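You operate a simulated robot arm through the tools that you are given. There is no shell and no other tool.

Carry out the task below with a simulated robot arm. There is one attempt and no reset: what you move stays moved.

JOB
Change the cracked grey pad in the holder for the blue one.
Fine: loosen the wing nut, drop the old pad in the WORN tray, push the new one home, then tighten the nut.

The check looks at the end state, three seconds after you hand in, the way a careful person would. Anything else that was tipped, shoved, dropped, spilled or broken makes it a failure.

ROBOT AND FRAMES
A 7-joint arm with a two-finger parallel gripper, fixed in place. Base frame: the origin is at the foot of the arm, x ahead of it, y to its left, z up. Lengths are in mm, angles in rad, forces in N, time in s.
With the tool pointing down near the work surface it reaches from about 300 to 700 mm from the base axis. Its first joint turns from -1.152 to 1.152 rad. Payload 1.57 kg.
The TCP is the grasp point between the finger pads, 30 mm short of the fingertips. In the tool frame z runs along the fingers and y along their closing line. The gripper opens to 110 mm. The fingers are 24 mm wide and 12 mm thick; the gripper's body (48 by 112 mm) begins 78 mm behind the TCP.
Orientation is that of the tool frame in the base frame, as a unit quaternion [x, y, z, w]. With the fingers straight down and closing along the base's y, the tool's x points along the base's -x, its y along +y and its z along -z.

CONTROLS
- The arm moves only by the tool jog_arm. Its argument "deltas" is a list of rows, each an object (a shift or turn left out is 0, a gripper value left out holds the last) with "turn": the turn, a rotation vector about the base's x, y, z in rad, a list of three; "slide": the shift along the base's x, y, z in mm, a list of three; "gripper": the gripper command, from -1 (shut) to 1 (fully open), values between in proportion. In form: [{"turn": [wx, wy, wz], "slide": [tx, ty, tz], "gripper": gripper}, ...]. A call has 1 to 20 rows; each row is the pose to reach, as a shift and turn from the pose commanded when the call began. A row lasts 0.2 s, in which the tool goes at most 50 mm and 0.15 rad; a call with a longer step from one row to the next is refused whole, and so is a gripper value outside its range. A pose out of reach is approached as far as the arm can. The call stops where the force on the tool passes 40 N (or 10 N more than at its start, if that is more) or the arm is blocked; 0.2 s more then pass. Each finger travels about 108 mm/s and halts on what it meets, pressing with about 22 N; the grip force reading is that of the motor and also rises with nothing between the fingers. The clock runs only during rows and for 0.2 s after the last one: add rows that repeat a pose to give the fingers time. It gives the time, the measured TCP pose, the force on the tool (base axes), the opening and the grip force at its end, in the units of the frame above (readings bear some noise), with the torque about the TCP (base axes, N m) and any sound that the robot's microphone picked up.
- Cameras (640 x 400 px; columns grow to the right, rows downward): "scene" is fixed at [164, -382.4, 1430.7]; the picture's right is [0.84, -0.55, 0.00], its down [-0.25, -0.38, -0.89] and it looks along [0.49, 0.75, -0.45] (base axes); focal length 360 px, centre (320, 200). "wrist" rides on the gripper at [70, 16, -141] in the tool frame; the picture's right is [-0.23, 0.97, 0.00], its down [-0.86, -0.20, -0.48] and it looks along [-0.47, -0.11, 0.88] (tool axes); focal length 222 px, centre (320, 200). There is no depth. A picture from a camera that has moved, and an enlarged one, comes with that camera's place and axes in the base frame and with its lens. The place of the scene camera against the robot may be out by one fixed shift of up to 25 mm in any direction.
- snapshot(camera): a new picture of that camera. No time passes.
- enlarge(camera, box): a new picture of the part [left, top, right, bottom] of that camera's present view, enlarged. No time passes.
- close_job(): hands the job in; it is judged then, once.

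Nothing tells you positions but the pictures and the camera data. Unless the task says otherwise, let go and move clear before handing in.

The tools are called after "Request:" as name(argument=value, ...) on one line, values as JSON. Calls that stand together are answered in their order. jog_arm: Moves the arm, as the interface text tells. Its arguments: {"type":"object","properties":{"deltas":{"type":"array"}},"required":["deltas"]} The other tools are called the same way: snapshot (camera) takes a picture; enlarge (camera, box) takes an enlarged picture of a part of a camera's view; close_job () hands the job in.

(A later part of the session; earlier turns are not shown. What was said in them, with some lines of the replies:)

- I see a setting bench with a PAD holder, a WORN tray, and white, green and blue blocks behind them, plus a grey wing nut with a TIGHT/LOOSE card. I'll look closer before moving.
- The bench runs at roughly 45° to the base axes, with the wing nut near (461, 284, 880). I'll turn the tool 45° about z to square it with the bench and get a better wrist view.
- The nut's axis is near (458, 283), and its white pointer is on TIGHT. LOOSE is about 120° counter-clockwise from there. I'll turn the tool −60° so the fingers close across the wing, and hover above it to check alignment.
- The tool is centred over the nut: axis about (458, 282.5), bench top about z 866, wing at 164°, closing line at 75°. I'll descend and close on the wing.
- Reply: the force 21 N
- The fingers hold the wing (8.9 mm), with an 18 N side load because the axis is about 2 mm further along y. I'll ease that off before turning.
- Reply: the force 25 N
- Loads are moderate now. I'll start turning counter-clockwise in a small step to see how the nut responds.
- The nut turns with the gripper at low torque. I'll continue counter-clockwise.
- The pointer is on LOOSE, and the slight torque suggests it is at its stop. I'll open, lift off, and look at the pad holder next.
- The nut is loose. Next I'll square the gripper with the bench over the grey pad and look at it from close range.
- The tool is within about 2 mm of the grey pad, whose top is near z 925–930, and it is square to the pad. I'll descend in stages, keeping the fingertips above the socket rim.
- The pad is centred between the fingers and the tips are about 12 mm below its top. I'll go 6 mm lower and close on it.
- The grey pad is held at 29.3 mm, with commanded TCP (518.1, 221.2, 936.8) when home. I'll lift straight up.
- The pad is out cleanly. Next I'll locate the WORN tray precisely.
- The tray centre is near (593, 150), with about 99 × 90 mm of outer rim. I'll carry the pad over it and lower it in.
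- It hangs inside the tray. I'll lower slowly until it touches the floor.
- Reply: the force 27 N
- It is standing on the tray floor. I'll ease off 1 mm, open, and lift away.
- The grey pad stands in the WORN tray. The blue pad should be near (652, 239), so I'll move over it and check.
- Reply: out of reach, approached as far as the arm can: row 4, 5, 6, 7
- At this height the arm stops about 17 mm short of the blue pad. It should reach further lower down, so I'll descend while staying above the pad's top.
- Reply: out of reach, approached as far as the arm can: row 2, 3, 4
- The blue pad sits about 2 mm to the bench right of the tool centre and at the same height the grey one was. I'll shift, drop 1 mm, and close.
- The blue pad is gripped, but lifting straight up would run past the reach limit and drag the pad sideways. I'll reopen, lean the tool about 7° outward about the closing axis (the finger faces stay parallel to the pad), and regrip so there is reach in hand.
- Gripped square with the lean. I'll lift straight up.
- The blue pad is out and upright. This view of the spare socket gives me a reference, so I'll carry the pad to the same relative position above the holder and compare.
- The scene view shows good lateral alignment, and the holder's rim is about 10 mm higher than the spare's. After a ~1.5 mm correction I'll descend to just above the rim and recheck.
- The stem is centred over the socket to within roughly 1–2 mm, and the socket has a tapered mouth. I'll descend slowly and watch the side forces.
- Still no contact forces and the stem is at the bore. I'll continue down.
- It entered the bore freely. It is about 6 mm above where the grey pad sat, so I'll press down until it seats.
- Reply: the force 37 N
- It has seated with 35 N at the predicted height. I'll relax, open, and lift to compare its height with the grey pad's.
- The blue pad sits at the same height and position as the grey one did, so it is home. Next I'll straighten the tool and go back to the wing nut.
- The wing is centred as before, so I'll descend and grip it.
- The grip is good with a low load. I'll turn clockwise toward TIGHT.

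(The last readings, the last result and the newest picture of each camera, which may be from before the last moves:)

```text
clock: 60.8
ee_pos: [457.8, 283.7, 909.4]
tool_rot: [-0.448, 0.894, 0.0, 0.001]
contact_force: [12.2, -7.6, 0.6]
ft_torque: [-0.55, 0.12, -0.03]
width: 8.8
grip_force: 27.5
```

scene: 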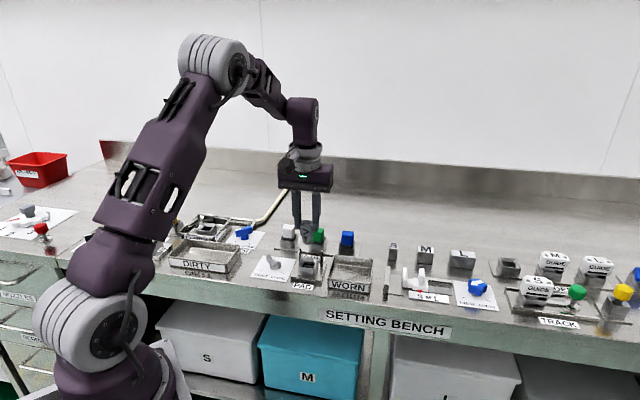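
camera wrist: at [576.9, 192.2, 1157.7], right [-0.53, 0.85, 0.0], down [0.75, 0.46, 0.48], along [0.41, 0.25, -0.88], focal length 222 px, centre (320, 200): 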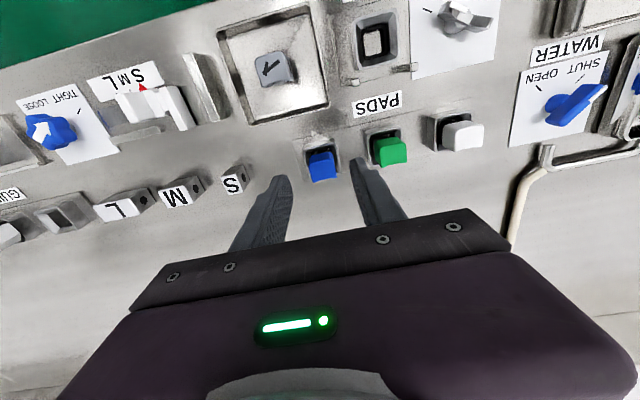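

Request:
jog_arm(deltas=[{"turn": [0, 0, -0.06], "slide": [0.5, -0.3, 0]}, {"turn": [0, 0, -0.16], "slide": [0.5, -0.3, 0]}, {"turn": [0, 0, -0.26], "slide": [0.4, -0.1, 0]}, {"turn": [0, 0, -0.36], "slide": [0.3, 0.1, 0]}, {"turn": [0, 0, -0.46], "slide": [0.2, 0.3, 0]}, {"turn": [0, 0, -0.56], "slide": [0, 0.5, 0]}, {"turn": [0, 0, -0.66], "slide": [0, 0.7, 0]}, {"turn": [0, 0, -0.76], "slide": [0, 0.8, 0]}, {"turn": [0, 0, -0.86], "slide": [0, 0.8, 0]}])

Request:
enlarge(camera="wrist", box=[260, 120, 380, 210])

```text
clock: 62.8
ee_pos: [457.3, 284.6, 910.0]
tool_rot: [-0.033, 0.999, -0.001, -0.001]
contact_force: [8.6, -21.7, -4.0]
ft_torque: [-0.37, -0.25, -0.02]
width: 8.7
grip_force: 27.5
```

```text
4.44 times, centred on (320, 165) of wrist
camera zoom: at [386.8, 295.6, 1054.3], right [0.16, 0.99, 0.0], down [0.87, -0.14, 0.48], along [0.47, -0.08, -0.88], focal length 987 px, centre (320, 356)
```

zoom: 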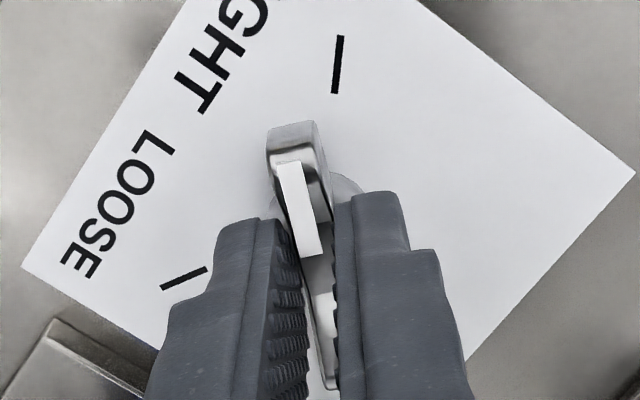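

Request:
jog_arm(deltas=[{"turn": [0, 0, 0], "slide": [0.3, -1.3, 0]}, {"turn": [0, 0, -0.08], "slide": [0.3, -1.5, 0]}, {"turn": [0, 0, -0.16], "slide": [0.3, -1.5, 0]}, {"turn": [0, 0, -0.24], "slide": [0.3, -1.5, 0]}, {"turn": [0, 0, -0.3], "slide": [0.3, -1.5, 0]}, {"turn": [0, 0, -0.33], "slide": [0.3, -1.5, 0]}, {"turn": [0, 0, -0.345], "slide": [0.3, -1.5, 0]}, {"turn": [0, 0, -0.345], "slide": [0.3, -1.5, 0]}])

Request:
enlarge(camera="wrist", box=[260, 120, 380, 210])

```text
clock: 64.6
ee_pos: [457.4, 283.2, 911.1]
tool_rot: [0.137, 0.991, 0.001, 0.0]
contact_force: [10.8, 0.9, -20.2]
ft_torque: [-0.25, -0.17, 0.58]
width: 9.0
grip_force: 27.2
```

```text
4.44 times, centred on (320, 165) of wrist
camera zoom: at [394.2, 318.4, 1054.7], right [0.48, 0.88, 0.0], down [0.77, -0.42, 0.48], along [0.42, -0.23, -0.88], focal length 987 px, centre (320, 356)
```

zoom: 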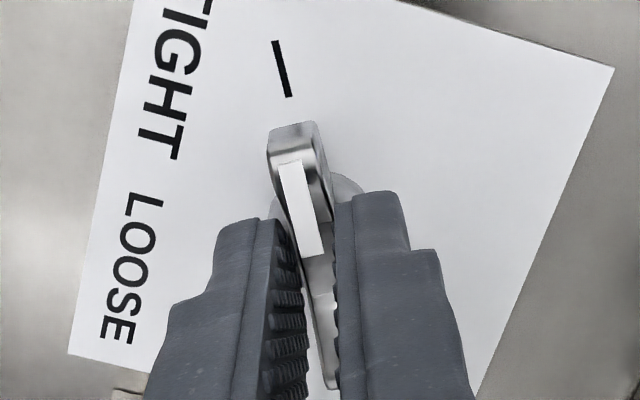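

The pointer is back on TIGHT and it is against its stop (0.58 N m). I'll open and retreat upward.

Request:
jog_arm(deltas=[{"slide": [0.3, 0, -0.4]}, {"slide": [0.3, 0, -0.4], "gripper": -0.1}, {"slide": [0.3, 0, -0.4], "gripper": -0.1}, {"slide": [0.3, 0, -0.4], "gripper": -0.1}, {"slide": [0.3, 0, 25]}, {"slide": [0.3, 0, 65]}, {"slide": [0.3, 0, 105]}, {"slide": [-10, -10, 140]}, {"slide": [-20, -20, 160]}, {"slide": [-20, -20, 160]}])

Request:
snapshot(camera="wrist")

Request:
enlarge(camera="wrist", box=[280, 60, 440, 190])

Request:
snapshot(camera="scene")

Request:
enlarge(camera="scene", box=[240, 210, 400, 310])

```text
clock: 66.8
ee_pos: [434.7, 262.2, 1071.1]
tool_rot: [0.137, 0.991, 0.0, 0.0]
contact_force: [1.0, 0.4, -0.1]
ft_torque: [0.02, 0.0, 0.04]
width: 49.4
grip_force: 0.0
```

```text
taken
camera wrist: at [372.2, 296.9, 1215.1], right [0.48, 0.88, 0.0], down [0.77, -0.42, 0.48], along [0.42, -0.23, -0.88], focal length 222 px, centre (320, 200)
```

wrist: 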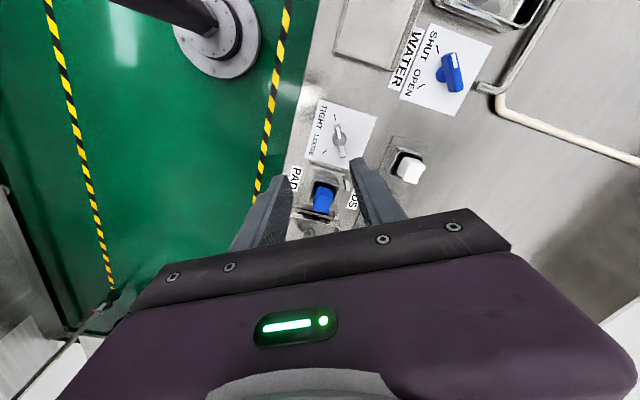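

```text
3.08 times, centred on (360, 125) of wrist
camera zoom: at [372.2, 296.9, 1215.1], right [0.48, 0.88, 0.0], down [0.77, -0.42, 0.48], along [0.42, -0.23, -0.88], focal length 684 px, centre (197, 431)
```

zoom: 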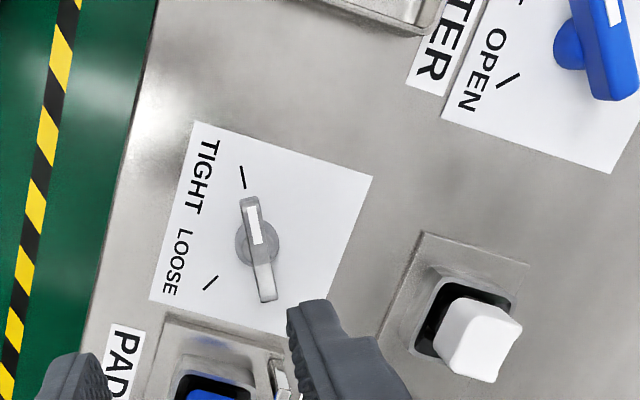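

```text
taken
```

scene: 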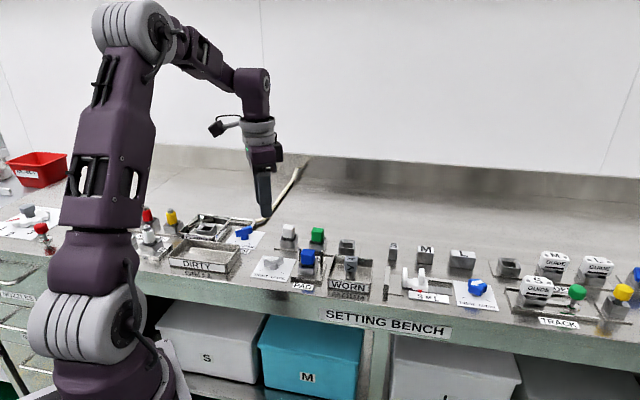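

```text
4.00 times, centred on (320, 260) of scene
camera zoom: at [164.0, -382.4, 1430.7], right [0.84, -0.55, 0.0], down [-0.25, -0.38, -0.89], along [0.49, 0.75, -0.45], focal length 1438 px, centre (320, -40)
```

zoom: 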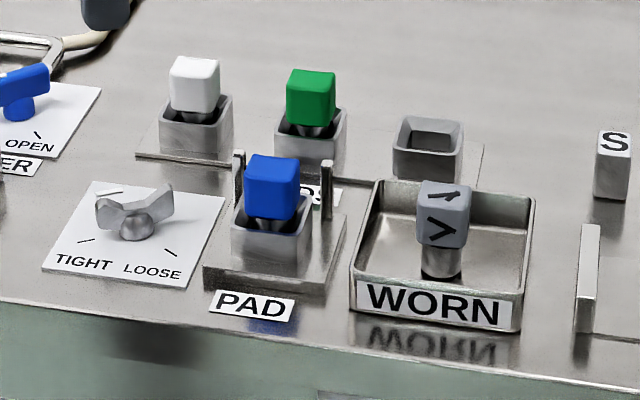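

Request:
enlarge(camera="scene", box=[280, 230, 340, 290])

Request:
enlarge(camera="scene", box=[245, 245, 325, 295])

```text
6.67 times, centred on (310, 260) of scene
camera zoom: at [164.0, -382.4, 1430.7], right [0.84, -0.55, 0.0], down [-0.25, -0.38, -0.89], along [0.49, 0.75, -0.45], focal length 2397 px, centre (387, -200)
```

zoom: 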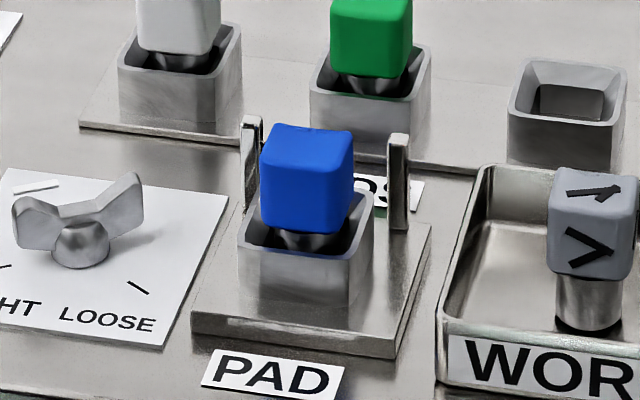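

```text
8.00 times, centred on (285, 270) of scene
camera zoom: at [164.0, -382.4, 1430.7], right [0.84, -0.55, 0.0], down [-0.25, -0.38, -0.89], along [0.49, 0.75, -0.45], focal length 2876 px, centre (600, -360)
```

zoom: 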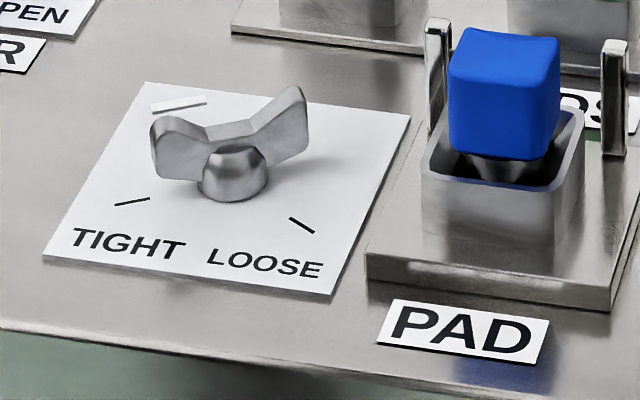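

The blue pad sits in the holder at the height and position the grey one had, and the nut's pointer is back on TIGHT. The grey pad is standing in the WORN tray and nothing else has moved. The gripper is open and clear, so I'm handing in.

Request:
close_job()

```text
The job is handed in.
```

The pad change is finished and handed in. I haven't been told the result of the check.

- **Wing nut:** I turned it to LOOSE for the swap, then back to TIGHT until it met its stop.
- **Old pad:** The cracked grey pad is standing upright in the WORN tray.
- **New pad:** I pushed the blue pad down with about 35 N until it stopped. In the pictures it sits at the same height and position as the grey one did.
- **Everything else:** Nothing else looked moved in the last pictures. The gripper was open and clear when I handed in.
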